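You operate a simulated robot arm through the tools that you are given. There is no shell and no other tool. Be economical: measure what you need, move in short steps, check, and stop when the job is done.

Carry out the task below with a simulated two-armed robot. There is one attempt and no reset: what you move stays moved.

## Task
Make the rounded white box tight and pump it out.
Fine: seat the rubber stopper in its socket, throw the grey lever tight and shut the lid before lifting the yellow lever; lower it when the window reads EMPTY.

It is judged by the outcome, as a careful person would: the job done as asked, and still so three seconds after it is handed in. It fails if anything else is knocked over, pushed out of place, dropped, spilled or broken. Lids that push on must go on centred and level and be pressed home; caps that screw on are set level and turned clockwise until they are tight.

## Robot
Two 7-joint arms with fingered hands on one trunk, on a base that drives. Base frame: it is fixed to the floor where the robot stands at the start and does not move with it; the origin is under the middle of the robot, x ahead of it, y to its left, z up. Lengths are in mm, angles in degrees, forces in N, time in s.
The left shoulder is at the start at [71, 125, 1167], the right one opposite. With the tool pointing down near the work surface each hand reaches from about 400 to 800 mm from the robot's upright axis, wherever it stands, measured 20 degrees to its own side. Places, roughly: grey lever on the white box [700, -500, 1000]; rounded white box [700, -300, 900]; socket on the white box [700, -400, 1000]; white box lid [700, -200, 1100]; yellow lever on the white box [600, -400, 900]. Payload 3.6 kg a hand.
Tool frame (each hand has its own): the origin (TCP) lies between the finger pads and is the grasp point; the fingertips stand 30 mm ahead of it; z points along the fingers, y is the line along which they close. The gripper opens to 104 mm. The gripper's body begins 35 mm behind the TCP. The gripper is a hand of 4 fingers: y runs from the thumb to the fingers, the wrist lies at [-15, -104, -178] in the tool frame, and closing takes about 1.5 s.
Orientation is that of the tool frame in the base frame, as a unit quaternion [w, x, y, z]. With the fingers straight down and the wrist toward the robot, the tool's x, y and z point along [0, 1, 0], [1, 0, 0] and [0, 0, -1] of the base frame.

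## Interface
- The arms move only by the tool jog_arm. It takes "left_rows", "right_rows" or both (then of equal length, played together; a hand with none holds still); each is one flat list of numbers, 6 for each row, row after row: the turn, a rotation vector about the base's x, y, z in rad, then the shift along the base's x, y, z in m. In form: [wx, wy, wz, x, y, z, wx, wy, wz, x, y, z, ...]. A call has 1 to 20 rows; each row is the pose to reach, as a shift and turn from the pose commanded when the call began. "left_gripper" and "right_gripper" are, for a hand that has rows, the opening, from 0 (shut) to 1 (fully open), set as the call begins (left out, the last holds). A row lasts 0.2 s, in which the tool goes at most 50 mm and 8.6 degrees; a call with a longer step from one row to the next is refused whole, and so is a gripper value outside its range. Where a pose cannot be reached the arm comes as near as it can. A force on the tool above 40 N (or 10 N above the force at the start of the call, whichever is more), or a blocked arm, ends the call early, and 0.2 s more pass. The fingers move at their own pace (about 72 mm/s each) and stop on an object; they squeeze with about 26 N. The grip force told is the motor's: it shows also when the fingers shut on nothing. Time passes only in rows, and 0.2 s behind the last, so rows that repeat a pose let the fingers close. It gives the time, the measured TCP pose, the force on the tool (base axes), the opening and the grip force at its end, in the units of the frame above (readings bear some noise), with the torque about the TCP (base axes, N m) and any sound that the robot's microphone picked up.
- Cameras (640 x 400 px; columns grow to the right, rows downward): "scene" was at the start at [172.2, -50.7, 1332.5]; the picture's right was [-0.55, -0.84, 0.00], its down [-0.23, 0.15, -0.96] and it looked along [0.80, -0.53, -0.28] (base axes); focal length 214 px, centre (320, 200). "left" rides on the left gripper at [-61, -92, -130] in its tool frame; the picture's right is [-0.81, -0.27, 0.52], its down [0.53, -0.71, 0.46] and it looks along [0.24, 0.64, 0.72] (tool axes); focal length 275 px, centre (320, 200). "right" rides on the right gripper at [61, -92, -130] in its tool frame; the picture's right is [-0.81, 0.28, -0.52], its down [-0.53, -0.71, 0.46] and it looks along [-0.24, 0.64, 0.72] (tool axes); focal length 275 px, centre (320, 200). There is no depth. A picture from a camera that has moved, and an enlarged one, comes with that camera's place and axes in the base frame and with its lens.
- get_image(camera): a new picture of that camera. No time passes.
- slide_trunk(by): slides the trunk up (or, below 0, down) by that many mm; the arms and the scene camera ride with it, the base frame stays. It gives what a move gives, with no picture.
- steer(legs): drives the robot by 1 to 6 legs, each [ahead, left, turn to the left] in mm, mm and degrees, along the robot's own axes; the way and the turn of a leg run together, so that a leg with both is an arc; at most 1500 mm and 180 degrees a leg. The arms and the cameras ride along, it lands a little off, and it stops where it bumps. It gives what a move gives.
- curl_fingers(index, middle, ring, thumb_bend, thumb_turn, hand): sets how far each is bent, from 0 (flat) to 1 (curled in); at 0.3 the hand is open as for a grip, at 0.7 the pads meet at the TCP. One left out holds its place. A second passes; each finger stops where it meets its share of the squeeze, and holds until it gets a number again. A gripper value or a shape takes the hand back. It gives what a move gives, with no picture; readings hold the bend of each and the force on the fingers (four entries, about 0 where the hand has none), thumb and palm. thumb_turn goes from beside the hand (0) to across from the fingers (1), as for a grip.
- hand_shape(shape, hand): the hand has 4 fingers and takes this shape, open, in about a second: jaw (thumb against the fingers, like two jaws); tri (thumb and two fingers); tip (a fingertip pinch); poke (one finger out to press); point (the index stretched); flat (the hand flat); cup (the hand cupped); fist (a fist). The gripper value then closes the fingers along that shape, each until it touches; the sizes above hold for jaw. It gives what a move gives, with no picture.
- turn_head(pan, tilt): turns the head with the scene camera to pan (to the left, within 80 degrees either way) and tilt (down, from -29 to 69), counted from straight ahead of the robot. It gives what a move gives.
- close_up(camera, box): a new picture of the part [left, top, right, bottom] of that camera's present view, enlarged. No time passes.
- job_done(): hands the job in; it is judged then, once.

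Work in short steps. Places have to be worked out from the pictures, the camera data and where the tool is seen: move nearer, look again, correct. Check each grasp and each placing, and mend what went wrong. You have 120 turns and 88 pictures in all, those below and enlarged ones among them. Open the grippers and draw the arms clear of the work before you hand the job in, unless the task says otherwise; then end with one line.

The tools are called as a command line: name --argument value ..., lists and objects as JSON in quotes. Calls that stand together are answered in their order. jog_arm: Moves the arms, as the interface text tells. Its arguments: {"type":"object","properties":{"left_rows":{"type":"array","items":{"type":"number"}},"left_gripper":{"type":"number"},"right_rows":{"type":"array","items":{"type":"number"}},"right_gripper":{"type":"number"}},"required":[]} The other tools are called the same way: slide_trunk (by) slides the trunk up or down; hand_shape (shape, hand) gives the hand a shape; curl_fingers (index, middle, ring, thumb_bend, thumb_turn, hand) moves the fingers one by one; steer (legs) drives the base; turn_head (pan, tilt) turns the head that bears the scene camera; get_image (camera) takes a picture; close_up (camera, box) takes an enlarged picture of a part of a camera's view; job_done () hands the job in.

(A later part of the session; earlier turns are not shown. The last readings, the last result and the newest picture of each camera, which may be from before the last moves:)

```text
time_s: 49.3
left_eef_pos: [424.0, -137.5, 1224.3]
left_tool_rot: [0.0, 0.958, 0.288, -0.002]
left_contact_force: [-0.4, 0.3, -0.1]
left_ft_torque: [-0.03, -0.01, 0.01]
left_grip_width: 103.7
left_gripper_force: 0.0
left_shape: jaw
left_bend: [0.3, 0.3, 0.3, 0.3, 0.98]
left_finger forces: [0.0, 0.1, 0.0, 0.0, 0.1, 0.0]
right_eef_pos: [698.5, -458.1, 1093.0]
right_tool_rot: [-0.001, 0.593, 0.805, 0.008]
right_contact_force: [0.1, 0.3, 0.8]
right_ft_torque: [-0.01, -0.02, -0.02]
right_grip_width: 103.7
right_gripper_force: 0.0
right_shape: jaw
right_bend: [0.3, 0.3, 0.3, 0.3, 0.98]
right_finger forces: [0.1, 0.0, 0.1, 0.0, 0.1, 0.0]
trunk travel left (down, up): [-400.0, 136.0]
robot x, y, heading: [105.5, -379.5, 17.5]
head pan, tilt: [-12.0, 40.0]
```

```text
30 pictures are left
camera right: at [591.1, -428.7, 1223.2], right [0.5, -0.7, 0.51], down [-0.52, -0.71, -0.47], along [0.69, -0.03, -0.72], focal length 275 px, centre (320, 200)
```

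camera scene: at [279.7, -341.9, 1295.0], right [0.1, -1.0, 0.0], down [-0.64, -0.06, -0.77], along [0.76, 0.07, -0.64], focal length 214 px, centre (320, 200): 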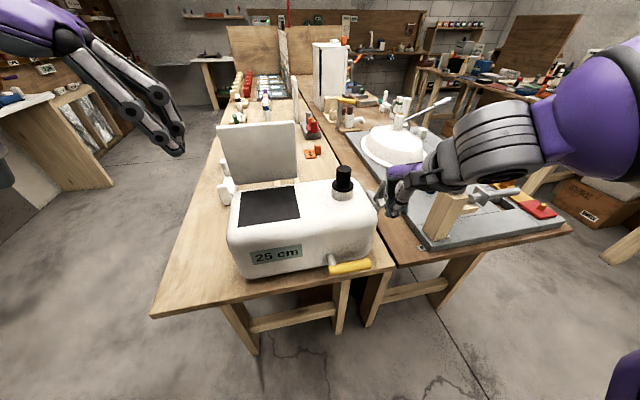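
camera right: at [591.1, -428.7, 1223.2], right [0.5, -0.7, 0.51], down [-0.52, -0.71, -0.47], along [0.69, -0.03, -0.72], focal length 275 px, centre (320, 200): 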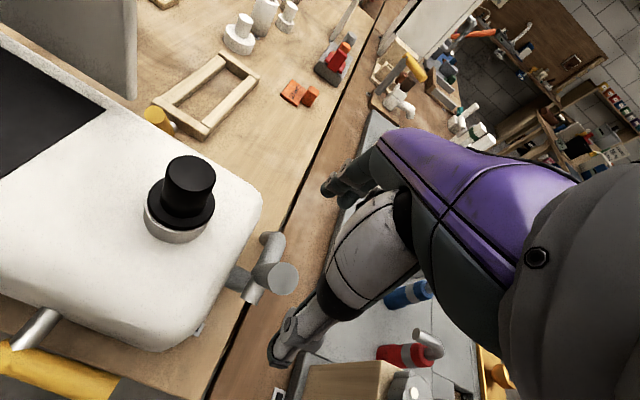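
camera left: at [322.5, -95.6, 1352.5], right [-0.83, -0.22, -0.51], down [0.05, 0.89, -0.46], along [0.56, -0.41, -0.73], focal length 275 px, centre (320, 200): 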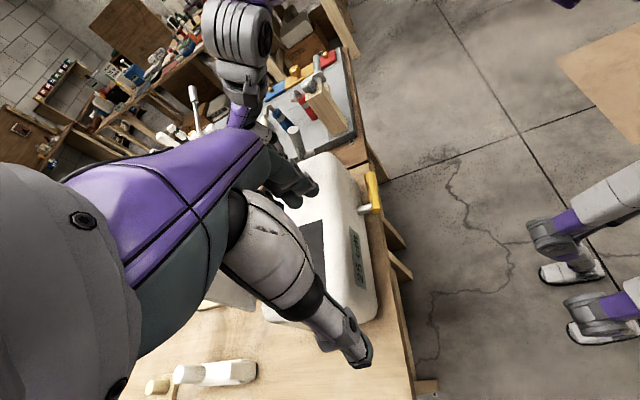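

Lever tip confirmed at [695, -460, 1020], between thumb and fingers. I lower and grip it.

jog_arm --right_rows '[0, 0, 0, 0, 0, -0.03, 0, 0, 0, 0, 0, -0.06, 0, 0, 0, 0, 0, -0.08, 0, 0, 0, 0, 0, -0.08]'

jog_arm --right_rows '[0, 0, 0, 0, 0, 0, 0, 0, 0, 0, 0, 0, 0, 0, 0, 0, 0, 0, 0, 0, 0, 0, 0, 0, 0, 0, 0, 0, 0, 0, 0, 0, 0, 0, 0, 0, 0, 0, 0, 0, 0, 0, 0, 0, 0, 0, 0, 0]' --right_gripper 0

```text
time_s: 50.3
left_eef_pos: [423.5, -137.9, 1223.3]
left_tool_rot: [0.001, 0.958, 0.288, -0.002]
left_contact_force: [0.2, 0.3, -0.3]
left_ft_torque: [0.01, 0.03, 0.01]
left_grip_width: 104.1
left_gripper_force: 0.0
left_shape: jaw
left_bend: [0.3, 0.3, 0.3, 0.3, 0.98]
left_finger forces: [0.0, 0.1, 0.0, 0.0, 0.1, 0.0]
right_eef_pos: [699.5, -458.1, 1012.7]
right_tool_rot: [0.0, 0.593, 0.805, 0.008]
right_contact_force: [-0.1, 0.0, 0.0]
right_ft_torque: [-0.03, -0.03, -0.02]
right_grip_width: 103.7
right_gripper_force: 0.1
right_shape: jaw
right_bend: [0.3, 0.3, 0.3, 0.3, 0.98]
right_finger forces: [0.1, 0.1, 0.0, 0.1, 0.0, 0.0]
trunk travel left (down, up): [-400.0, 136.0]
robot x, y, heading: [106.4, -377.6, 17.1]
head pan, tilt: [-12.0, 40.0]
```

```text
time_s: 52.1
left_eef_pos: [424.4, -138.2, 1223.6]
left_tool_rot: [0.0, 0.958, 0.286, -0.001]
left_contact_force: [0.4, -0.4, -0.2]
left_ft_torque: [0.0, 0.01, -0.01]
left_grip_width: 104.0
left_gripper_force: 0.1
left_shape: jaw
left_bend: [0.3, 0.3, 0.3, 0.3, 0.98]
left_finger forces: [0.0, 0.1, 0.1, 0.1, 0.1, 0.0]
right_eef_pos: [698.8, -456.9, 1012.0]
right_tool_rot: [0.001, 0.593, 0.805, 0.008]
right_contact_force: [-1.8, 1.0, -2.3]
right_ft_torque: [0.05, -0.16, 0.04]
right_grip_width: 21.5
right_gripper_force: 25.8
right_shape: jaw
right_bend: [0.74, 0.51, 0.55, 0.73, 1.0]
right_finger forces: [11.9, 7.4, 0.1, 0.1, 22.5, 0.1]
trunk travel left (down, up): [-400.0, 136.0]
robot x, y, heading: [107.1, -377.7, 17.4]
head pan, tilt: [-12.0, 40.0]
```

Gripped (width 21). Test a small pull outward to the right first (12 mm along the box's right).

jog_arm --right_rows '[0, 0, 0, 0.001, -0.004, 0, 0, 0, 0, 0.0025, -0.008, 0, 0, 0, 0, 0.004, -0.012, 0, 0, 0, 0, 0.004, -0.012, 0]'

```text
time_s: 53.1
left_eef_pos: [422.4, -136.3, 1223.9]
left_tool_rot: [0.002, 0.957, 0.288, -0.002]
left_contact_force: [0.5, 0.0, -1.0]
left_ft_torque: [-0.06, 0.02, 0.0]
left_grip_width: 103.9
left_gripper_force: 0.1
left_shape: jaw
left_bend: [0.3, 0.3, 0.3, 0.3, 0.98]
left_finger forces: [0.0, 0.0, 0.0, 0.0, 0.1, 0.1]
right_eef_pos: [701.0, -464.8, 1013.5]
right_tool_rot: [-0.001, 0.592, 0.806, 0.008]
right_contact_force: [-14.3, 24.0, -5.7]
right_ft_torque: [0.48, 0.08, 0.36]
right_grip_width: 19.5
right_gripper_force: 25.9
right_shape: jaw
right_bend: [0.74, 0.58, 0.55, 0.73, 0.98]
right_finger forces: [17.8, 0.9, 0.1, 0.1, 24.5, 0.0]
trunk travel left (down, up): [-400.0, 136.0]
robot x, y, heading: [107.3, -379.4, 17.4]
head pan, tilt: [-12.0, 40.0]
```

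It resists sideways (24 N). I return and test a pull toward me.

jog_arm --right_rows '[0, 0, 0, -0.002, 0.006, 0, 0, 0, 0, -0.004, 0.012, 0, 0, 0, 0, -0.008, 0.011, -0.001, 0, 0, 0, -0.013, 0.009, -0.002, 0, 0, 0, -0.018, 0.007, -0.004, 0, 0, 0, -0.018, 0.007, -0.004]'

```text
time_s: 54.5
left_eef_pos: [425.4, -140.8, 1223.7]
left_tool_rot: [-0.001, 0.958, 0.287, -0.002]
left_contact_force: [0.2, 0.7, -0.5]
left_ft_torque: [0.0, -0.03, 0.01]
left_grip_width: 104.4
left_gripper_force: 0.1
left_shape: jaw
left_bend: [0.3, 0.3, 0.3, 0.3, 0.98]
left_finger forces: [0.0, 0.0, 0.0, 0.1, 0.0, 0.0]
right_eef_pos: [688.6, -464.5, 1010.3]
right_tool_rot: [0.001, 0.594, 0.804, 0.01]
right_contact_force: [20.3, -14.5, 18.0]
right_ft_torque: [-0.14, -1.6, -0.48]
right_grip_width: 24.0
right_gripper_force: 25.8
right_shape: jaw
right_bend: [0.74, 0.51, 0.55, 0.74, 1.0]
right_finger forces: [28.7, 27.4, 0.1, 0.0, 19.2, 0.0]
trunk travel left (down, up): [-400.0, 136.0]
robot x, y, heading: [106.2, -382.2, 17.5]
head pan, tilt: [-12.0, 40.0]
```

Resistance again, though the hand moved ~10 mm. I look whether the lever swung.

close_up --camera "scene" --box '[340, 150, 420, 230]'

```text
5.00 times, centred on (380, 190) of scene
camera zoom: at [280.9, -344.4, 1294.9], right [0.09, -1.0, 0.0], down [-0.64, -0.06, -0.77], along [0.76, 0.07, -0.64], focal length 1072 px, centre (20, 250)
```

zoom: 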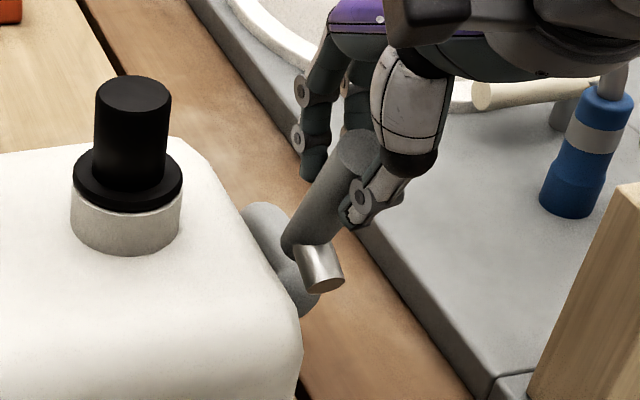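

I pull further toward me, levelling out the downward press.

jog_arm --right_rows '[0, 0, 0, -0.004, 0, 0.002, 0, 0, 0, -0.008, -0.001, 0.002, 0, 0, 0, -0.012, -0.002, 0.002, 0, 0, 0, -0.016, -0.003, 0.001, 0, 0, 0, -0.02, -0.004, 0, 0, 0, 0, -0.024, -0.005, -0.001]'

close_up --camera "scene" --box '[340, 150, 420, 230]'

```text
time_s: 55.9
left_eef_pos: [426.8, -140.2, 1224.6]
left_tool_rot: [-0.001, 0.958, 0.288, -0.002]
left_contact_force: [-0.6, 0.3, 0.6]
left_ft_torque: [-0.01, 0.01, -0.03]
left_grip_width: 104.2
left_gripper_force: 0.0
left_shape: jaw
left_bend: [0.3, 0.3, 0.3, 0.3, 0.98]
left_finger forces: [0.0, 0.0, 0.0, 0.1, 0.0, 0.0]
right_eef_pos: [667.2, -469.7, 1007.3]
right_tool_rot: [0.0, 0.594, 0.804, 0.009]
right_contact_force: [27.1, -10.3, 5.6]
right_ft_torque: [0.03, -1.71, -0.61]
right_grip_width: 29.5
right_gripper_force: 25.8
right_shape: jaw
right_bend: [0.28, 0.47, 0.55, 0.74, 1.0]
right_finger forces: [31.0, 22.2, 0.0, 0.0, 17.8, 0.1]
trunk travel left (down, up): [-400.0, 136.0]
robot x, y, heading: [110.7, -382.0, 17.3]
head pan, tilt: [-12.0, 40.0]
```

```text
5.00 times, centred on (380, 190) of scene
camera zoom: at [282.8, -343.8, 1294.6], right [0.09, -1.0, 0.0], down [-0.64, -0.06, -0.76], along [0.76, 0.07, -0.64], focal length 1072 px, centre (20, 250)
```

zoom: 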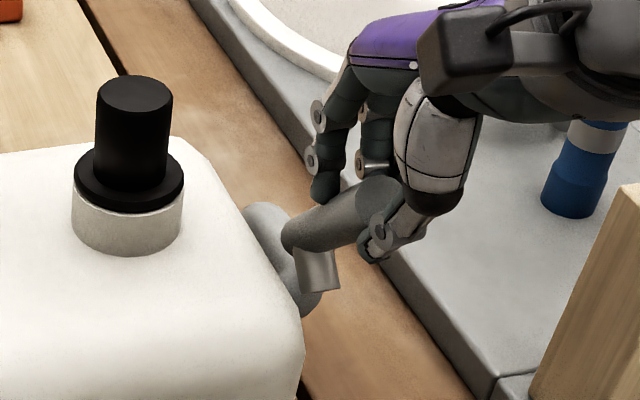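

It swings toward me (stiff). The handle and pin rotate about a sideways axis. I release, lift, close the fingers, and will press the handle down from above near its end.

jog_arm --right_rows '[0, 0, 0, 0.004, 0, 0, 0, 0, 0, 0.004, 0, 0, 0, 0, 0, 0.004, 0, 0.01, 0, 0, 0, 0.004, 0, 0.04, 0, 0, 0, 0, -0.01, 0.08, 0, 0, 0, -0.01, -0.015, 0.1, 0, 0, 0, -0.01, -0.015, 0.1]' --right_gripper 1

jog_arm --right_rows '[0, 0, 0, 0, 0, 0, 0, 0, 0, 0, 0, 0, 0, 0, 0, 0, 0, 0, 0, 0, 0, 0, 0, 0, 0, 0, 0, 0, 0, 0, 0, 0, 0, 0, 0, 0, 0, 0, 0, 0, 0, 0, 0, 0, 0, 0, 0, 0]' --right_gripper 0

close_up --camera "scene" --box '[340, 130, 440, 230]'

get_image --camera "right"

```text
time_s: 57.5
left_eef_pos: [424.8, -138.9, 1223.5]
left_tool_rot: [0.0, 0.958, 0.288, -0.002]
left_contact_force: [-0.8, 0.2, 0.3]
left_ft_torque: [-0.02, 0.0, -0.01]
left_grip_width: 104.1
left_gripper_force: 0.1
left_shape: jaw
left_bend: [0.3, 0.3, 0.3, 0.3, 0.98]
left_finger forces: [0.0, 0.0, 0.0, 0.1, 0.0, 0.1]
right_eef_pos: [651.4, -481.8, 1108.5]
right_tool_rot: [0.0, 0.593, 0.805, 0.008]
right_contact_force: [-0.2, 0.4, -0.3]
right_ft_torque: [-0.03, 0.0, 0.0]
right_grip_width: 103.6
right_gripper_force: 0.1
right_shape: jaw
right_bend: [0.3, 0.3, 0.3, 0.3, 0.98]
right_finger forces: [0.0, 0.1, 0.1, 0.0, 0.1, 0.0]
trunk travel left (down, up): [-400.0, 136.0]
robot x, y, heading: [105.5, -374.2, 17.2]
head pan, tilt: [-12.0, 40.0]
```

```text
time_s: 59.3
left_eef_pos: [424.1, -137.6, 1224.4]
left_tool_rot: [0.001, 0.957, 0.289, -0.002]
left_contact_force: [-0.2, -0.4, -0.1]
left_ft_torque: [0.0, -0.02, 0.0]
left_grip_width: 104.1
left_gripper_force: 0.1
left_shape: jaw
left_bend: [0.3, 0.3, 0.3, 0.3, 0.98]
left_finger forces: [0.1, 0.1, 0.1, 0.0, 0.0, 0.0]
right_eef_pos: [651.6, -482.0, 1108.2]
right_tool_rot: [0.0, 0.593, 0.805, 0.007]
right_contact_force: [-0.5, 0.0, -0.3]
right_ft_torque: [0.03, -0.02, -0.02]
right_grip_width: 0.0
right_gripper_force: 26.2
right_shape: jaw
right_bend: [0.7, 0.7, 0.7, 0.47, 1.0]
right_finger forces: [0.1, 0.1, 0.1, 0.0, 0.0, 0.0]
trunk travel left (down, up): [-400.0, 136.0]
robot x, y, heading: [103.5, -382.0, 17.5]
head pan, tilt: [-12.0, 40.0]
```

```text
4.00 times, centred on (390, 180) of scene
camera zoom: at [279.9, -342.5, 1294.9], right [0.09, -1.0, 0.0], down [-0.64, -0.06, -0.77], along [0.76, 0.07, -0.64], focal length 858 px, centre (40, 280)
```

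zoom: 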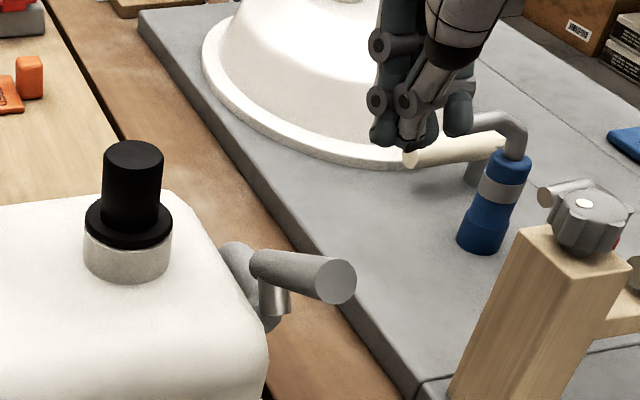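

```text
26 pictures are left
camera right: at [544.5, -452.0, 1239.0], right [0.5, -0.7, 0.51], down [-0.52, -0.71, -0.47], along [0.69, -0.03, -0.72], focal length 275 px, centre (320, 200)
```

right: 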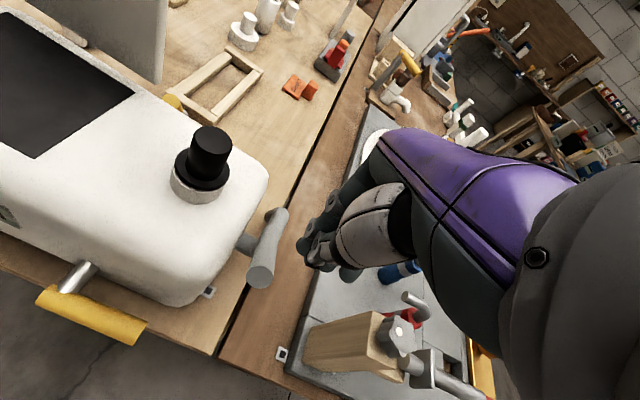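

The lever now leans ~50° toward me (tip ≈ [662, -472, 985]). I press it down from above until it stops.

jog_arm --right_rows '[0, 0, 0, 0.008, 0.001, -0.04, 0, 0, 0, 0.013, 0.001, -0.07, 0, 0, 0, 0.013, 0.001, -0.082, 0, 0, 0, 0.013, 0.001, -0.09, 0, 0, 0, 0.012, 0.001, -0.098, 0, 0, 0, 0.011, 0, -0.106, 0, 0, 0, 0.01, 0, -0.114, 0, 0, 0, 0.009, 0, -0.122, 0, 0, 0, 0.008, 0, -0.13, 0, 0, 0, 0.007, -0.001, -0.138, 0, 0, 0, 0.006, -0.001, -0.146]'

close_up --camera "scene" --box '[340, 130, 440, 230]'

```text
time_s: 61.4
left_eef_pos: [422.7, -140.4, 1223.4]
left_tool_rot: [0.001, 0.958, 0.287, -0.001]
left_contact_force: [0.6, 0.2, 0.1]
left_ft_torque: [0.02, 0.01, 0.03]
left_grip_width: 103.9
left_gripper_force: 0.1
left_shape: jaw
left_bend: [0.3, 0.3, 0.3, 0.3, 0.98]
left_finger forces: [0.0, 0.1, 0.0, 0.0, 0.0, 0.0]
right_eef_pos: [663.2, -478.6, 988.1]
right_tool_rot: [0.007, 0.591, 0.806, 0.018]
right_contact_force: [-5.3, -1.6, 20.7]
right_ft_torque: [0.12, 0.15, 0.04]
right_grip_width: 0.0
right_gripper_force: 26.2
right_shape: jaw
right_bend: [0.7, 0.7, 0.7, 0.47, 1.0]
right_finger forces: [0.1, 0.0, 0.0, 0.0, 0.1, 0.0]
trunk travel left (down, up): [-400.0, 136.0]
robot x, y, heading: [106.6, -376.8, 17.3]
head pan, tilt: [-12.0, 40.0]
stopped in row 10 (right hand): the force on the tool passed its limit (the readings are from after the stop); the commanded pose is now the measured one
```

```text
4.00 times, centred on (390, 180) of scene
camera zoom: at [278.4, -342.7, 1295.1], right [0.09, -1.0, 0.0], down [-0.64, -0.06, -0.77], along [0.76, 0.07, -0.64], focal length 858 px, centre (40, 280)
```

zoom: 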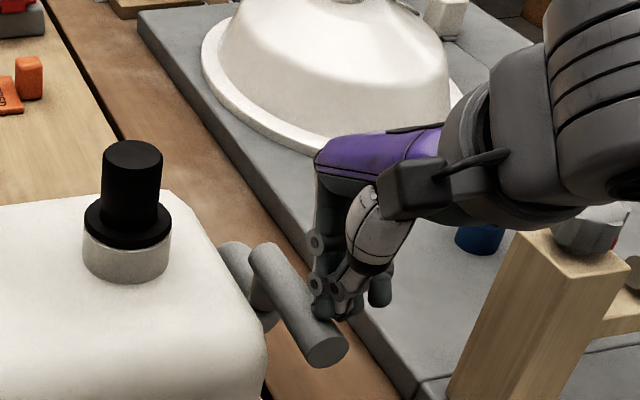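

The handle is now nearly horizontal (tip ≈ [646, -472, 946]). I press once more near the tip to see whether it is at its stop.

jog_arm --right_rows '[0, 0, 0, 0, 0, 0.01, 0, 0, 0, -0.01, 0.001, 0.01, 0, 0, 0, -0.012, 0.001, 0, 0, 0, 0, -0.012, 0.001, -0.008, 0, 0, 0, -0.012, 0.001, -0.014, 0, 0, 0, -0.012, 0.001, -0.02, 0, 0, 0, -0.012, 0.001, -0.026, 0, 0, 0, -0.012, 0.001, -0.032]'

close_up --camera "scene" --box '[340, 130, 440, 230]'

```text
time_s: 62.4
left_eef_pos: [422.4, -140.4, 1224.8]
left_tool_rot: [0.001, 0.958, 0.287, -0.001]
left_contact_force: [-0.1, 0.5, 0.0]
left_ft_torque: [0.0, -0.02, 0.0]
left_grip_width: 103.8
left_gripper_force: 0.2
left_shape: jaw
left_bend: [0.3, 0.3, 0.3, 0.3, 0.98]
left_finger forces: [0.0, 0.0, 0.0, 0.1, 0.0, 0.1]
right_eef_pos: [655.3, -478.2, 986.0]
right_tool_rot: [0.013, 0.59, 0.807, 0.025]
right_contact_force: [-7.5, -2.8, 21.0]
right_ft_torque: [-0.02, 0.13, 0.03]
right_grip_width: 0.0
right_gripper_force: 26.4
right_shape: jaw
right_bend: [0.7, 0.7, 0.7, 0.47, 1.0]
right_finger forces: [0.0, 0.0, 0.0, 0.0, 0.0, 0.1]
trunk travel left (down, up): [-400.0, 136.0]
robot x, y, heading: [107.1, -376.1, 17.4]
head pan, tilt: [-12.0, 40.0]
stopped in row 5 (right hand): the force on the tool passed its limit (the readings are from after the stop); the commanded pose is now the measured one
```

```text
4.00 times, centred on (390, 180) of scene
camera zoom: at [278.0, -343.1, 1295.2], right [0.09, -1.0, 0.0], down [-0.64, -0.06, -0.77], along [0.76, 0.07, -0.64], focal length 858 px, centre (40, 280)
```

zoom: 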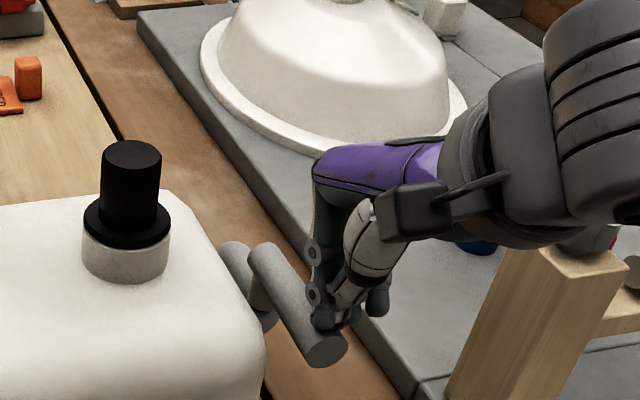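

The grey lever is hard against its stop. Next the lid: I lift the right hand away and bring the closed left hand, turned square to the box, over and behind the standing lid (lid top ≈ z 1122, plane near [730, -170]).

jog_arm --left_rows '[0, 0, 0.14, 0, -0.002, 0.01, 0, 0, 0.28, 0.03, -0.004, 0.02, 0, 0, 0.42, 0.07, -0.006, 0.03, 0, 0, 0.56, 0.11, -0.008, 0.03, 0, 0, 0.7, 0.15, -0.01, 0.03, 0, 0, 0.84, 0.19, -0.012, 0.03, 0, 0, 0.98, 0.23, -0.014, 0.03, 0, 0, 1.12, 0.27, -0.016, 0.03, 0, 0, 1.25, 0.31, -0.018, 0.03, 0, 0, 1.29, 0.35, -0.02, 0.02, 0, 0, 1.29, 0.35, -0.02, 0.01]' --left_gripper 0 --right_rows '[0, 0, 0, 0, 0, 0.03, 0, 0, 0, 0, -0.005, 0.06, 0, 0, 0, -0.02, -0.01, 0.1, 0, 0, 0, -0.05, -0.02, 0.13, 0, 0, 0, -0.08, -0.03, 0.15, 0, 0, 0, -0.1, -0.04, 0.15, 0, 0, 0, -0.12, -0.05, 0.15, 0, 0, 0, -0.12, -0.05, 0.15, 0, 0, 0, -0.12, -0.05, 0.15, 0, 0, 0, -0.12, -0.05, 0.15, 0, 0, 0, -0.12, -0.05, 0.15]'

get_image --camera "scene"

get_image --camera "left"

```text
time_s: 64.8
left_eef_pos: [771.6, -154.0, 1230.0]
left_tool_rot: [0.003, 0.592, 0.806, -0.001]
left_contact_force: [-0.5, 0.3, 0.7]
left_ft_torque: [0.0, -0.01, -0.01]
left_grip_width: 0.0
left_gripper_force: 26.3
left_shape: jaw
left_bend: [0.7, 0.7, 0.7, 0.47, 1.0]
left_finger forces: [0.0, 0.1, 0.0, 0.1, 0.0, 0.0]
left hand out of reach, approached as far as the arm can: row 10, 11
right_eef_pos: [537.0, -525.9, 1134.0]
right_tool_rot: [0.012, 0.591, 0.806, 0.023]
right_contact_force: [0.2, 0.7, -0.1]
right_ft_torque: [-0.02, 0.01, 0.01]
right_grip_width: 0.0
right_gripper_force: 25.7
right_shape: jaw
right_bend: [0.7, 0.7, 0.7, 0.48, 1.0]
right_finger forces: [0.0, 0.0, 0.0, 0.0, 0.0, 0.1]
trunk travel left (down, up): [-400.0, 136.0]
robot x, y, heading: [106.0, -379.8, 17.4]
head pan, tilt: [-12.0, 40.0]
```

```text
23 pictures are left
camera scene: at [279.8, -341.2, 1294.9], right [0.09, -1.0, 0.0], down [-0.64, -0.06, -0.77], along [0.76, 0.07, -0.64], focal length 214 px, centre (320, 200)
```

scene: 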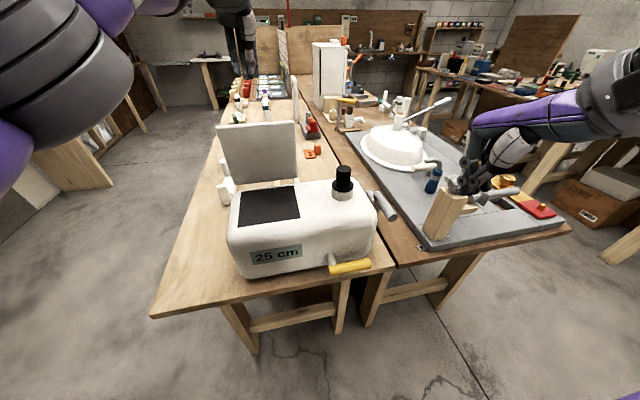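

```text
22 pictures are left
camera left: at [700.4, -240.6, 1359.3], right [-0.02, -0.86, -0.51], down [-0.84, 0.29, -0.46], along [0.54, 0.42, -0.72], focal length 275 px, centre (320, 200)
```

left: 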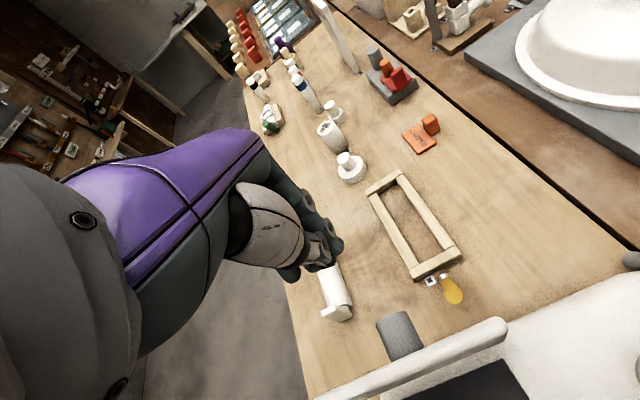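

Left hand is ~50 mm behind the lid plane. I lower the fingertips behind the lid.

jog_arm --left_rows '[0, 0, 0, 0, 0, -0.03, 0, 0, 0, 0, 0, -0.06, 0, 0, 0, 0, 0, -0.09, 0, 0, 0, 0, 0, -0.115, 0, 0, 0, 0, 0, -0.115]'

close_up --camera "scene" --box '[180, 60, 340, 220]'

```text
time_s: 66.0
left_eef_pos: [767.7, -156.7, 1112.4]
left_tool_rot: [0.002, 0.593, 0.805, 0.0]
left_contact_force: [-1.1, 0.6, -0.1]
left_ft_torque: [0.0, 0.02, -0.03]
left_grip_width: 0.3
left_gripper_force: 26.0
left_shape: jaw
left_bend: [0.7, 0.7, 0.7, 0.47, 1.0]
left_finger forces: [0.0, 0.0, 0.0, 0.1, 0.0, 0.0]
right_eef_pos: [535.3, -527.7, 1133.2]
right_tool_rot: [0.011, 0.591, 0.807, 0.022]
right_contact_force: [0.1, 0.6, 0.2]
right_ft_torque: [0.02, -0.01, 0.02]
right_grip_width: 0.1
right_gripper_force: 26.0
right_shape: jaw
right_bend: [0.7, 0.7, 0.7, 0.48, 1.0]
right_finger forces: [0.0, 0.1, 0.0, 0.1, 0.0, 0.0]
trunk travel left (down, up): [-400.0, 136.0]
robot x, y, heading: [104.2, -381.5, 17.6]
head pan, tilt: [-12.0, 40.0]
```

```text
2.50 times, centred on (260, 140) of scene
camera zoom: at [279.8, -342.9, 1295.0], right [0.09, -1.0, 0.0], down [-0.64, -0.06, -0.77], along [0.76, 0.07, -0.64], focal length 536 px, centre (470, 350)
```

zoom: 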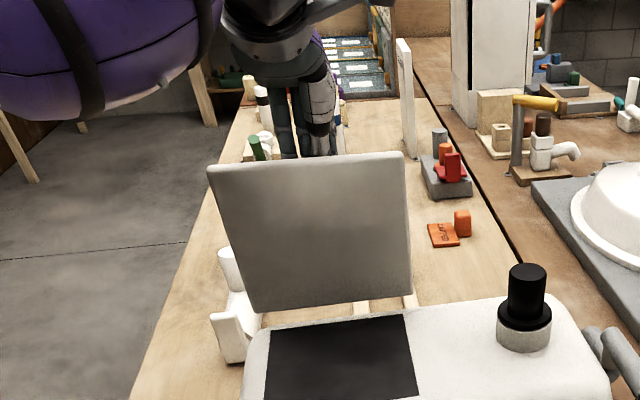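

Fingertips are behind the lid. I draw it toward me, lowering slightly along the arc.

jog_arm --left_rows '[0, 0, 0, -0.008, -0.0025, 0, 0, 0, 0, -0.016, -0.005, 0, 0, 0, 0, -0.024, -0.0075, 0, 0, 0, 0, -0.032, -0.01, 0, 0, 0, 0, -0.04, -0.0125, 0, 0, 0, 0, -0.048, -0.015, 0, 0, 0, 0, -0.056, -0.0175, -0.002, 0, 0, 0, -0.064, -0.02, -0.004, 0, 0, 0, -0.072, -0.0225, -0.006, 0, 0, 0, -0.08, -0.025, -0.009, 0, 0, 0, -0.088, -0.0275, -0.012, 0, 0, 0, -0.096, -0.03, -0.015, 0, 0, 0, -0.104, -0.0325, -0.018]'

close_up --camera "scene" --box '[180, 60, 340, 220]'

```text
time_s: 68.8
left_eef_pos: [664.6, -189.4, 1096.2]
left_tool_rot: [0.002, 0.593, 0.805, -0.001]
left_contact_force: [1.2, 0.3, 0.6]
left_ft_torque: [-0.02, 0.0, -0.03]
left_grip_width: 0.0
left_gripper_force: 25.9
left_shape: jaw
left_bend: [0.7, 0.7, 0.7, 0.47, 1.0]
left_finger forces: [0.1, 0.1, 0.0, 0.1, 0.0, 0.0]
right_eef_pos: [537.7, -526.3, 1134.8]
right_tool_rot: [0.011, 0.591, 0.806, 0.023]
right_contact_force: [0.0, 0.2, -0.6]
right_ft_torque: [0.0, -0.01, 0.0]
right_grip_width: 0.1
right_gripper_force: 26.0
right_shape: jaw
right_bend: [0.7, 0.7, 0.7, 0.48, 1.0]
right_finger forces: [0.0, 0.0, 0.0, 0.1, 0.0, 0.1]
trunk travel left (down, up): [-400.0, 136.0]
robot x, y, heading: [106.3, -379.0, 17.4]
head pan, tilt: [-12.0, 40.0]
```

```text
2.50 times, centred on (260, 140) of scene
camera zoom: at [279.8, -342.8, 1294.9], right [0.09, -1.0, 0.0], down [-0.64, -0.06, -0.77], along [0.76, 0.07, -0.64], focal length 536 px, centre (470, 350)
```

zoom: 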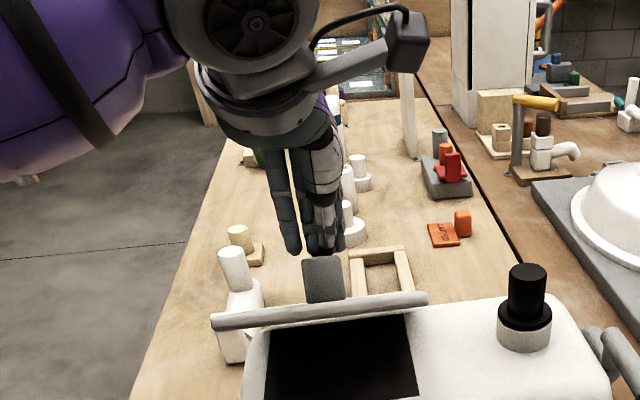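

The lid has swung to ~35° above closed and holds. I move over its free side and press it down.

jog_arm --left_rows '[0, 0, 0, -0.02, -0.007, 0.005, 0, 0, 0, -0.044, -0.014, 0.005, 0, 0, 0, -0.044, -0.014, -0.015, 0, 0, 0, -0.044, -0.014, -0.03, 0, 0, 0, -0.044, -0.014, -0.045, 0, 0, 0, -0.044, -0.014, -0.055, 0, 0, 0, -0.044, -0.014, -0.065, 0, 0, 0, -0.044, -0.014, -0.075, 0, 0, 0, -0.044, -0.014, -0.082, 0, 0, 0, -0.044, -0.014, -0.089, 0, 0, 0, -0.044, -0.014, -0.096, 0, 0, 0, -0.044, -0.014, -0.103, 0, 0, 0, -0.044, -0.014, -0.11]'

close_up --camera "scene" --box '[200, 130, 400, 290]'

```text
time_s: 70.3
left_eef_pos: [622.4, -201.6, 1050.1]
left_tool_rot: [0.012, 0.591, 0.807, 0.006]
left_contact_force: [-6.8, 0.7, 19.7]
left_ft_torque: [-0.03, 0.29, 0.01]
left_grip_width: 0.0
left_gripper_force: 26.1
left_shape: jaw
left_bend: [0.7, 0.7, 0.7, 0.48, 1.0]
left_finger forces: [0.1, 0.0, 0.0, 0.0, 0.0, 0.0]
right_eef_pos: [536.0, -527.8, 1134.8]
right_tool_rot: [0.011, 0.59, 0.807, 0.022]
right_contact_force: [-0.2, 0.6, -0.9]
right_ft_torque: [0.01, 0.0, 0.05]
right_grip_width: 0.0
right_gripper_force: 25.9
right_shape: jaw
right_bend: [0.7, 0.7, 0.7, 0.48, 1.0]
right_finger forces: [0.0, 0.0, 0.0, 0.0, 0.1, 0.1]
trunk travel left (down, up): [-400.0, 136.0]
robot x, y, heading: [104.1, -383.9, 17.5]
head pan, tilt: [-12.0, 40.0]
stopped in row 7 (left hand): the force on the tool passed its limit (the readings are from after the stop); the commanded pose is now the measured one
```

```text
2.50 times, centred on (300, 210) of scene
camera zoom: at [278.8, -342.9, 1295.1], right [0.09, -1.0, 0.0], down [-0.64, -0.06, -0.77], along [0.76, 0.07, -0.64], focal length 536 px, centre (370, 175)
```

zoom: 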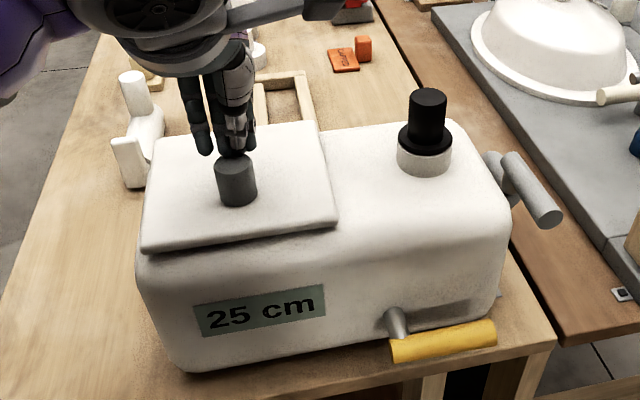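

The lid has closed; the hand pressed on its knob with 40 N. I raise the left hand clear and back the robot off 180 mm to get room for the yellow lever (handle from [547,-339,866] to [578,-427,858]).

jog_arm --left_rows '[0, 0, 0, 0, 0, 0.04, 0, 0, 0, 0, 0, 0.08, 0, 0, 0, -0.02, 0.01, 0.12, 0, 0, 0, -0.05, 0.03, 0.15, 0, 0, 0, -0.08, 0.06, 0.17]'

steer --legs '[[-180, 0, 0]]'

close_up --camera "scene" --box '[220, 110, 420, 260]'

```text
time_s: 71.5
left_eef_pos: [540.6, -142.5, 1218.2]
left_tool_rot: [0.009, 0.592, 0.806, 0.004]
left_contact_force: [-0.3, 0.1, -0.2]
left_ft_torque: [-0.01, 0.01, 0.01]
left_grip_width: 0.0
left_gripper_force: 25.9
left_shape: jaw
left_bend: [0.7, 0.7, 0.7, 0.48, 1.0]
left_finger forces: [0.0, 0.0, 0.0, 0.0, 0.1, 0.0]
right_eef_pos: [536.2, -526.0, 1134.6]
right_tool_rot: [0.011, 0.591, 0.806, 0.022]
right_contact_force: [0.5, 0.4, -0.5]
right_ft_torque: [0.0, 0.02, 0.03]
right_grip_width: 0.0
right_gripper_force: 26.4
right_shape: jaw
right_bend: [0.7, 0.7, 0.7, 0.48, 1.0]
right_finger forces: [0.1, 0.0, 0.0, 0.0, 0.0, 0.0]
trunk travel left (down, up): [-400.0, 136.0]
robot x, y, heading: [104.1, -378.3, 17.4]
head pan, tilt: [-12.0, 40.0]
```

```text
time_s: 73.0
left_eef_pos: [367.4, -197.2, 1217.3]
left_tool_rot: [0.009, 0.592, 0.806, 0.004]
left_contact_force: [0.1, 0.4, -0.3]
left_ft_torque: [0.0, 0.01, 0.02]
left_grip_width: 0.2
left_gripper_force: 26.2
left_shape: jaw
left_bend: [0.7, 0.7, 0.7, 0.48, 1.0]
left_finger forces: [0.0, 0.0, 0.0, 0.0, 0.1, 0.0]
right_eef_pos: [362.5, -582.0, 1134.6]
right_tool_rot: [0.011, 0.591, 0.806, 0.022]
right_contact_force: [0.7, 0.6, 0.5]
right_ft_torque: [0.0, 0.02, 0.02]
right_grip_width: 0.4
right_gripper_force: 26.2
right_shape: jaw
right_bend: [0.7, 0.7, 0.7, 0.48, 1.0]
right_finger forces: [0.0, 0.0, 0.0, 0.0, 0.1, 0.0]
trunk travel left (down, up): [-400.0, 136.0]
robot x, y, heading: [-69.4, -434.5, 17.4]
head pan, tilt: [-12.0, 40.0]
```

```text
2.67 times, centred on (320, 185) of scene
camera zoom: at [105.3, -397.3, 1295.0], right [0.09, -1.0, 0.0], down [-0.64, -0.06, -0.77], along [0.76, 0.07, -0.64], focal length 572 px, centre (320, 240)
```

zoom: 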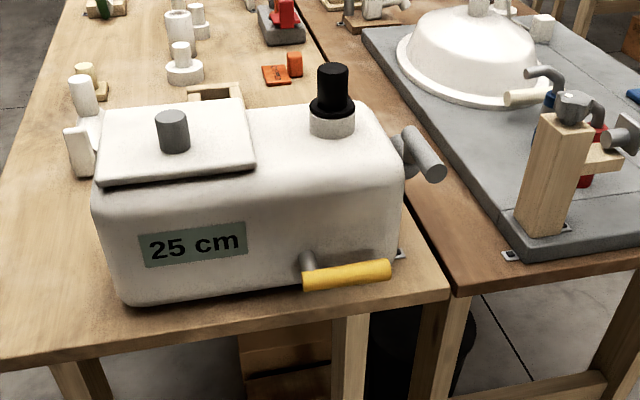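

Lid is down flat. I pitch the right hand 45° and bring it, partly open, to a pre-grasp in front of the yellow handle.

jog_arm --right_rows '[0.0393, -0.125, 0, 0.01, 0.015, -0.02, 0.0785, -0.25, 0, 0.025, 0.035, -0.04, 0.118, -0.375, 0, 0.045, 0.055, -0.06, 0.157, -0.5, 0, 0.065, 0.08, -0.08, 0.196, -0.624, 0, 0.085, 0.105, -0.105, 0.2355, -0.749, 0, 0.105, 0.13, -0.13, 0.2355, -0.749, 0, 0.12, 0.15, -0.16, 0.2355, -0.749, 0, 0.13, 0.165, -0.195, 0.2355, -0.749, 0, 0.13, 0.165, -0.21, 0.2355, -0.749, 0, 0.13, 0.165, -0.21]' --right_gripper 0.6

close_up --camera "scene" --box '[260, 170, 400, 290]'

get_image --camera "right"

```text
time_s: 75.2
left_eef_pos: [369.6, -196.9, 1218.4]
left_tool_rot: [0.009, 0.593, 0.805, 0.004]
left_contact_force: [-0.6, -0.7, 0.0]
left_ft_torque: [0.05, -0.02, -0.01]
left_grip_width: 0.0
left_gripper_force: 26.6
left_shape: jaw
left_bend: [0.7, 0.7, 0.7, 0.48, 1.0]
left_finger forces: [0.0, 0.0, 0.0, 0.0, 0.0, 0.0]
right_eef_pos: [475.8, -465.5, 1143.8]
right_tool_rot: [0.222, 0.542, 0.749, 0.311]
right_contact_force: [-0.4, 0.0, -0.4]
right_ft_torque: [0.01, 0.0, 0.0]
right_grip_width: 62.6
right_gripper_force: 0.1
right_shape: jaw
right_bend: [0.29, 0.4, 0.37, 0.65, 1.0]
right_finger forces: [0.0, 0.0, 0.0, 0.0, 0.0, 0.0]
right hand out of reach, approached as far as the arm can: row 1, 2, 3, 4, 5, 6, 7, 8, 9, 10
trunk travel left (down, up): [-400.0, 136.0]
robot x, y, heading: [-68.1, -437.3, 17.4]
head pan, tilt: [-12.0, 40.0]
```

```text
3.33 times, centred on (330, 230) of scene
camera zoom: at [105.8, -397.2, 1294.9], right [0.09, -1.0, 0.0], down [-0.64, -0.06, -0.77], along [0.76, 0.07, -0.64], focal length 715 px, centre (287, 100)
```

zoom: 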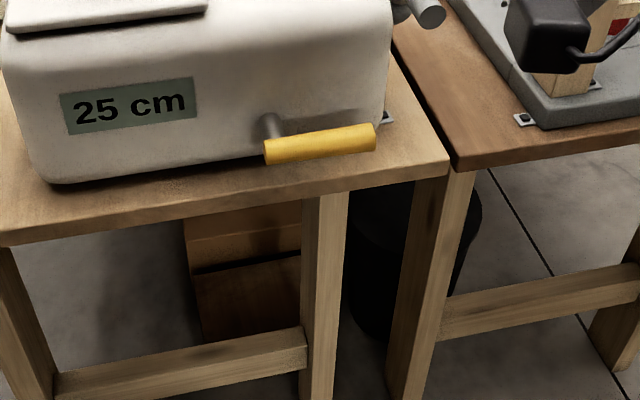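

```text
16 pictures are left
camera right: at [308.1, -457.7, 1171.5], right [0.09, -0.83, 0.56], down [-0.01, -0.56, -0.83], along [1.0, 0.07, -0.06], focal length 275 px, centre (320, 200)
```

right: 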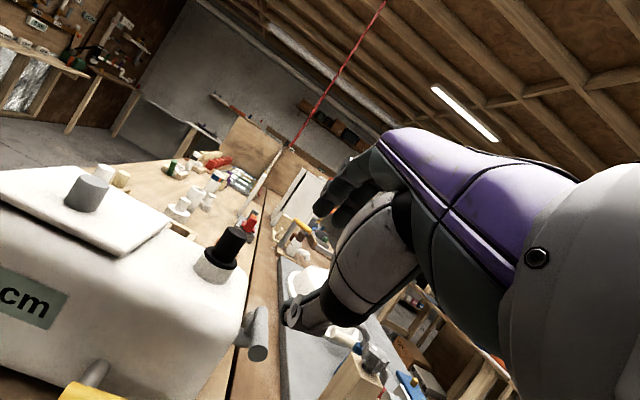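

The pitched pose isn't reachable at this trunk height, so I lower the trunk 220 mm (both hands are clear in front of the bench) and then retry.

slide_trunk --by -220

```text
time_s: 77.6
left_eef_pos: [368.9, -197.4, 997.9]
left_tool_rot: [0.011, 0.591, 0.806, 0.005]
left_contact_force: [0.1, 0.3, 0.3]
left_ft_torque: [0.0, 0.0, 0.02]
left_grip_width: 0.1
left_gripper_force: 26.7
left_shape: jaw
left_bend: [0.7, 0.7, 0.7, 0.48, 1.0]
left_finger forces: [0.1, 0.1, 0.1, 0.1, 0.0, 0.0]
right_eef_pos: [504.9, -460.3, 839.6]
right_tool_rot: [0.165, 0.562, 0.776, 0.235]
right_contact_force: [-0.1, 0.1, 0.4]
right_ft_torque: [0.02, -0.03, 0.02]
right_grip_width: 62.6
right_gripper_force: 0.1
right_shape: jaw
right_bend: [0.29, 0.4, 0.37, 0.65, 1.0]
right_finger forces: [0.1, 0.1, 0.0, 0.0, 0.0, 0.0]
trunk travel left (down, up): [-180.0, 356.0]
robot x, y, heading: [-68.8, -437.6, 17.2]
head pan, tilt: [-12.0, 40.0]
```

The arm shifted while sliding (TCP now [505, -460, 840], pitch ~33°). I look before moving on.

jog_arm --right_rows '[0, 0, 0, 0, 0, 0]'

get_image --camera "scene"

```text
time_s: 78.0
left_eef_pos: [368.9, -197.1, 997.6]
left_tool_rot: [0.009, 0.592, 0.806, 0.004]
left_contact_force: [-0.1, 0.1, -0.4]
left_ft_torque: [-0.01, 0.01, 0.03]
left_grip_width: 0.0
left_gripper_force: 26.0
left_shape: jaw
left_bend: [0.7, 0.7, 0.7, 0.48, 1.0]
left_finger forces: [0.0, 0.0, 0.1, 0.0, 0.0, 0.0]
right_eef_pos: [506.0, -460.6, 838.2]
right_tool_rot: [0.166, 0.563, 0.775, 0.234]
right_contact_force: [0.3, 0.1, 0.3]
right_ft_torque: [-0.01, -0.06, -0.03]
right_grip_width: 62.5
right_gripper_force: 0.0
right_shape: jaw
right_bend: [0.29, 0.4, 0.37, 0.65, 1.0]
right_finger forces: [0.1, 0.0, 0.0, 0.1, 0.0, 0.1]
trunk travel left (down, up): [-180.0, 356.0]
robot x, y, heading: [-69.3, -434.6, 17.3]
head pan, tilt: [-12.0, 40.0]
```

```text
15 pictures are left
camera scene: at [160.5, -380.0, 1071.0], right [0.09, -1.0, 0.0], down [-0.64, -0.06, -0.77], along [0.76, 0.07, -0.64], focal length 214 px, centre (320, 200)
```

scene: 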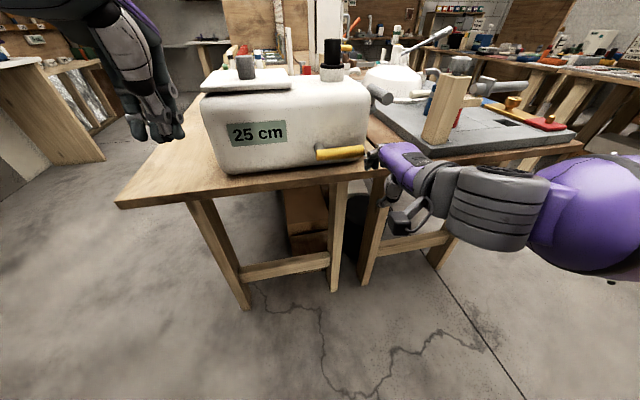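

The hand is just right of the handle. I pitch it to ~53°, and go to a pre-grasp 70 mm before the handle.

jog_arm --right_rows '[0.035, -0.111, 0, -0.02, 0, 0.02, 0.07, -0.223, 0, -0.025, 0.01, 0.045, 0.105, -0.334, 0, -0.018, 0.03, 0.074, 0.105, -0.334, 0, -0.011, 0.044, 0.074, 0.105, -0.334, 0, -0.011, 0.044, 0.074]' --right_gripper 0.6

get_image --camera "right"

close_up --camera "scene" --box '[190, 50, 430, 210]'

```text
time_s: 79.2
left_eef_pos: [368.2, -196.9, 997.8]
left_tool_rot: [0.009, 0.592, 0.806, 0.004]
left_contact_force: [0.6, -0.7, 0.0]
left_ft_torque: [0.01, -0.01, -0.04]
left_grip_width: 0.0
left_gripper_force: 26.0
left_shape: jaw
left_bend: [0.7, 0.7, 0.7, 0.48, 1.0]
left_finger forces: [0.1, 0.1, 0.1, 0.0, 0.0, 0.0]
right_eef_pos: [512.6, -443.4, 989.5]
right_tool_rot: [0.259, 0.523, 0.726, 0.363]
right_contact_force: [0.1, 0.3, 0.1]
right_ft_torque: [-0.02, -0.01, 0.0]
right_grip_width: 62.6
right_gripper_force: 0.1
right_shape: jaw
right_bend: [0.29, 0.41, 0.37, 0.65, 1.0]
right_finger forces: [0.0, 0.1, 0.0, 0.0, 0.0, 0.0]
right hand out of reach, approached as far as the arm can: row 1, 2, 3, 4, 5
trunk travel left (down, up): [-180.0, 356.0]
robot x, y, heading: [-68.0, -431.3, 17.4]
head pan, tilt: [-12.0, 40.0]
```

```text
14 pictures are left
camera right: at [343.3, -436.0, 995.8], right [0.02, -0.85, 0.53], down [0.11, -0.52, -0.85], along [0.99, 0.07, 0.08], focal length 275 px, centre (320, 200)
```

right: 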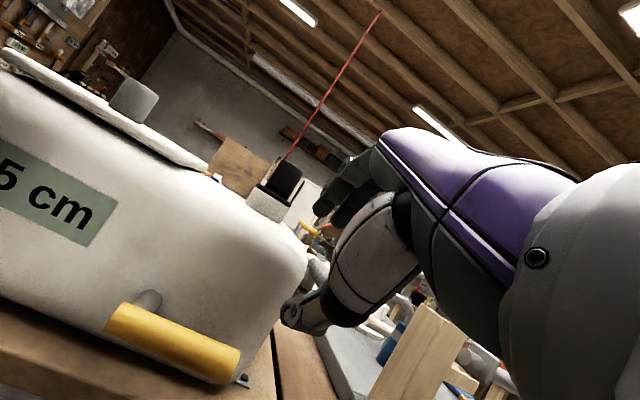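

```text
2.50 times, centred on (310, 130) of scene
camera zoom: at [160.5, -380.0, 1071.0], right [0.09, -1.0, 0.0], down [-0.64, -0.06, -0.77], along [0.76, 0.07, -0.64], focal length 536 px, centre (345, 375)
```

zoom: 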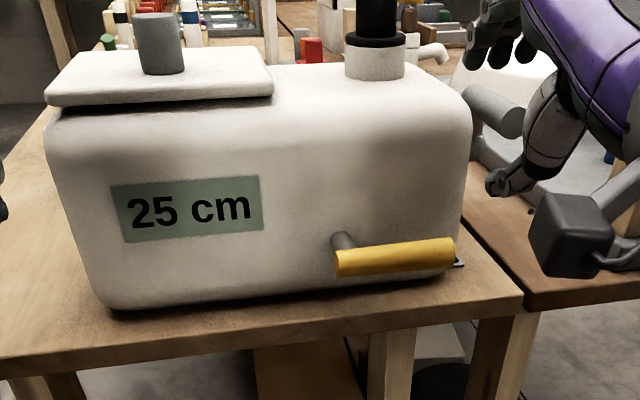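

That pitch can't go low enough. I go back to ~35° pitch, aiming at a pre-grasp above-front of the handle.

jog_arm --right_rows '[-0.03, 0.095, 0, 0.005, 0, 0.014, -0.06, 0.19, 0, 0.015, 0.004, 0.014, -0.09, 0.286, 0, 0.024, 0.008, 0.014, -0.09, 0.286, 0, 0.024, 0.008, 0.014]' --right_gripper 0.5

```text
time_s: 80.2
left_eef_pos: [369.7, -196.1, 999.0]
left_tool_rot: [0.01, 0.592, 0.806, 0.004]
left_contact_force: [0.8, -0.4, -0.3]
left_ft_torque: [0.0, -0.01, 0.01]
left_grip_width: 0.0
left_gripper_force: 25.6
left_shape: jaw
left_bend: [0.7, 0.7, 0.7, 0.48, 1.0]
left_finger forces: [0.0, 0.0, 0.1, 0.0, 0.0, 0.1]
right_eef_pos: [535.0, -435.8, 1002.2]
right_tool_rot: [0.179, 0.558, 0.769, 0.254]
right_contact_force: [0.2, 0.6, -1.3]
right_ft_torque: [-0.01, 0.0, 0.01]
right_grip_width: 52.5
right_gripper_force: 0.2
right_shape: jaw
right_bend: [0.74, 0.44, 0.41, 0.69, 1.0]
right_finger forces: [0.0, 0.0, 0.1, 0.1, 0.0, 0.0]
trunk travel left (down, up): [-180.0, 356.0]
robot x, y, heading: [-65.0, -434.5, 17.6]
head pan, tilt: [-12.0, 40.0]
```

Reached, and commands start from the measured pose. Now move to the pre-grasp at [519, -408, 926].

jog_arm --right_rows '[0, 0, 0, -0.006, 0.01, -0.025, 0, 0, 0, -0.012, 0.02, -0.05, 0, 0, 0, -0.016, 0.028, -0.076, 0, 0, 0, -0.016, 0.028, -0.076]'

get_image --camera "right"

```text
time_s: 81.2
left_eef_pos: [369.4, -197.9, 997.8]
left_tool_rot: [0.01, 0.592, 0.806, 0.004]
left_contact_force: [0.4, 0.6, 0.4]
left_ft_torque: [-0.02, 0.02, 0.01]
left_grip_width: 0.0
left_gripper_force: 25.6
left_shape: jaw
left_bend: [0.7, 0.7, 0.7, 0.48, 1.0]
left_finger forces: [0.0, 0.0, 0.1, 0.1, 0.0, 0.1]
right_eef_pos: [518.4, -406.9, 929.0]
right_tool_rot: [0.18, 0.558, 0.769, 0.255]
right_contact_force: [-0.1, 0.2, 0.0]
right_ft_torque: [0.01, -0.02, -0.01]
right_grip_width: 52.2
right_gripper_force: 0.0
right_shape: jaw
right_bend: [0.74, 0.44, 0.41, 0.69, 1.0]
right_finger forces: [0.0, 0.0, 0.0, 0.0, 0.0, 0.0]
trunk travel left (down, up): [-180.0, 356.0]
robot x, y, heading: [-66.8, -433.8, 17.4]
head pan, tilt: [-12.0, 40.0]
```

```text
12 pictures are left
camera right: at [356.1, -396.8, 979.7], right [0.18, -0.8, 0.57], down [-0.13, -0.6, -0.79], along [0.98, 0.07, -0.2], focal length 275 px, centre (320, 200)
```

right: 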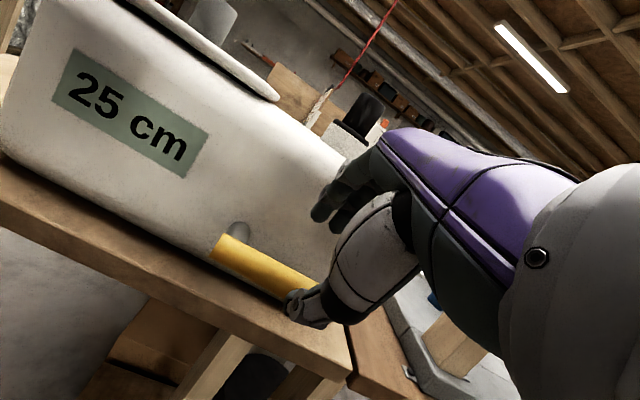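

The index finger reads curled (0.74) within the opening; I reopen the hand fully and then set half-open again.

jog_arm --right_rows '[0, 0, 0, 0, 0, 0, 0, 0, 0, 0, 0, 0, 0, 0, 0, 0, 0, 0, 0, 0, 0, 0, 0, 0, 0, 0, 0, 0, 0, 0, 0, 0, 0, 0, 0, 0]' --right_gripper 1

curl_fingers --hand "right" --index 0.42 --middle 0.42 --ring 0.42 --thumb_bend 0.35

```text
time_s: 82.6
left_eef_pos: [369.4, -196.3, 997.8]
left_tool_rot: [0.009, 0.592, 0.806, 0.004]
left_contact_force: [0.4, -0.2, 0.3]
left_ft_torque: [-0.03, -0.01, -0.01]
left_grip_width: 0.2
left_gripper_force: 25.6
left_shape: jaw
left_bend: [0.7, 0.7, 0.7, 0.48, 1.0]
left_finger forces: [0.0, 0.1, 0.0, 0.0, 0.0, 0.0]
right_eef_pos: [518.0, -406.8, 928.2]
right_tool_rot: [0.18, 0.558, 0.769, 0.254]
right_contact_force: [-0.5, 1.0, -1.4]
right_ft_torque: [-0.01, -0.02, 0.0]
right_grip_width: 103.7
right_gripper_force: 0.1
right_shape: jaw
right_bend: [0.3, 0.3, 0.3, 0.3, 0.98]
right_finger forces: [0.0, 0.0, 0.1, 0.0, 0.0, 0.0]
trunk travel left (down, up): [-180.0, 356.0]
robot x, y, heading: [-66.5, -430.2, 17.2]
head pan, tilt: [-12.0, 40.0]
```

```text
time_s: 83.6
left_eef_pos: [368.6, -196.6, 998.0]
left_tool_rot: [0.009, 0.592, 0.806, 0.004]
left_contact_force: [-0.7, -0.7, 0.1]
left_ft_torque: [0.01, 0.01, 0.02]
left_grip_width: 0.0
left_gripper_force: 26.2
left_shape: jaw
left_bend: [0.7, 0.7, 0.7, 0.48, 1.0]
left_finger forces: [0.0, 0.0, 0.1, 0.0, 0.0, 0.1]
right_eef_pos: [519.2, -406.1, 929.0]
right_tool_rot: [0.179, 0.558, 0.77, 0.254]
right_contact_force: [0.6, 0.3, -0.4]
right_ft_torque: [-0.02, -0.03, 0.01]
right_grip_width: 82.4
right_gripper_force: 0.0
right_shape: fingers
right_bend: [0.42, 0.42, 0.42, 0.35, 0.98]
right_finger forces: [0.0, 0.0, 0.0, 0.0, 0.1, 0.0]
trunk travel left (down, up): [-180.0, 356.0]
robot x, y, heading: [-69.8, -435.4, 17.5]
head pan, tilt: [-12.0, 40.0]
```

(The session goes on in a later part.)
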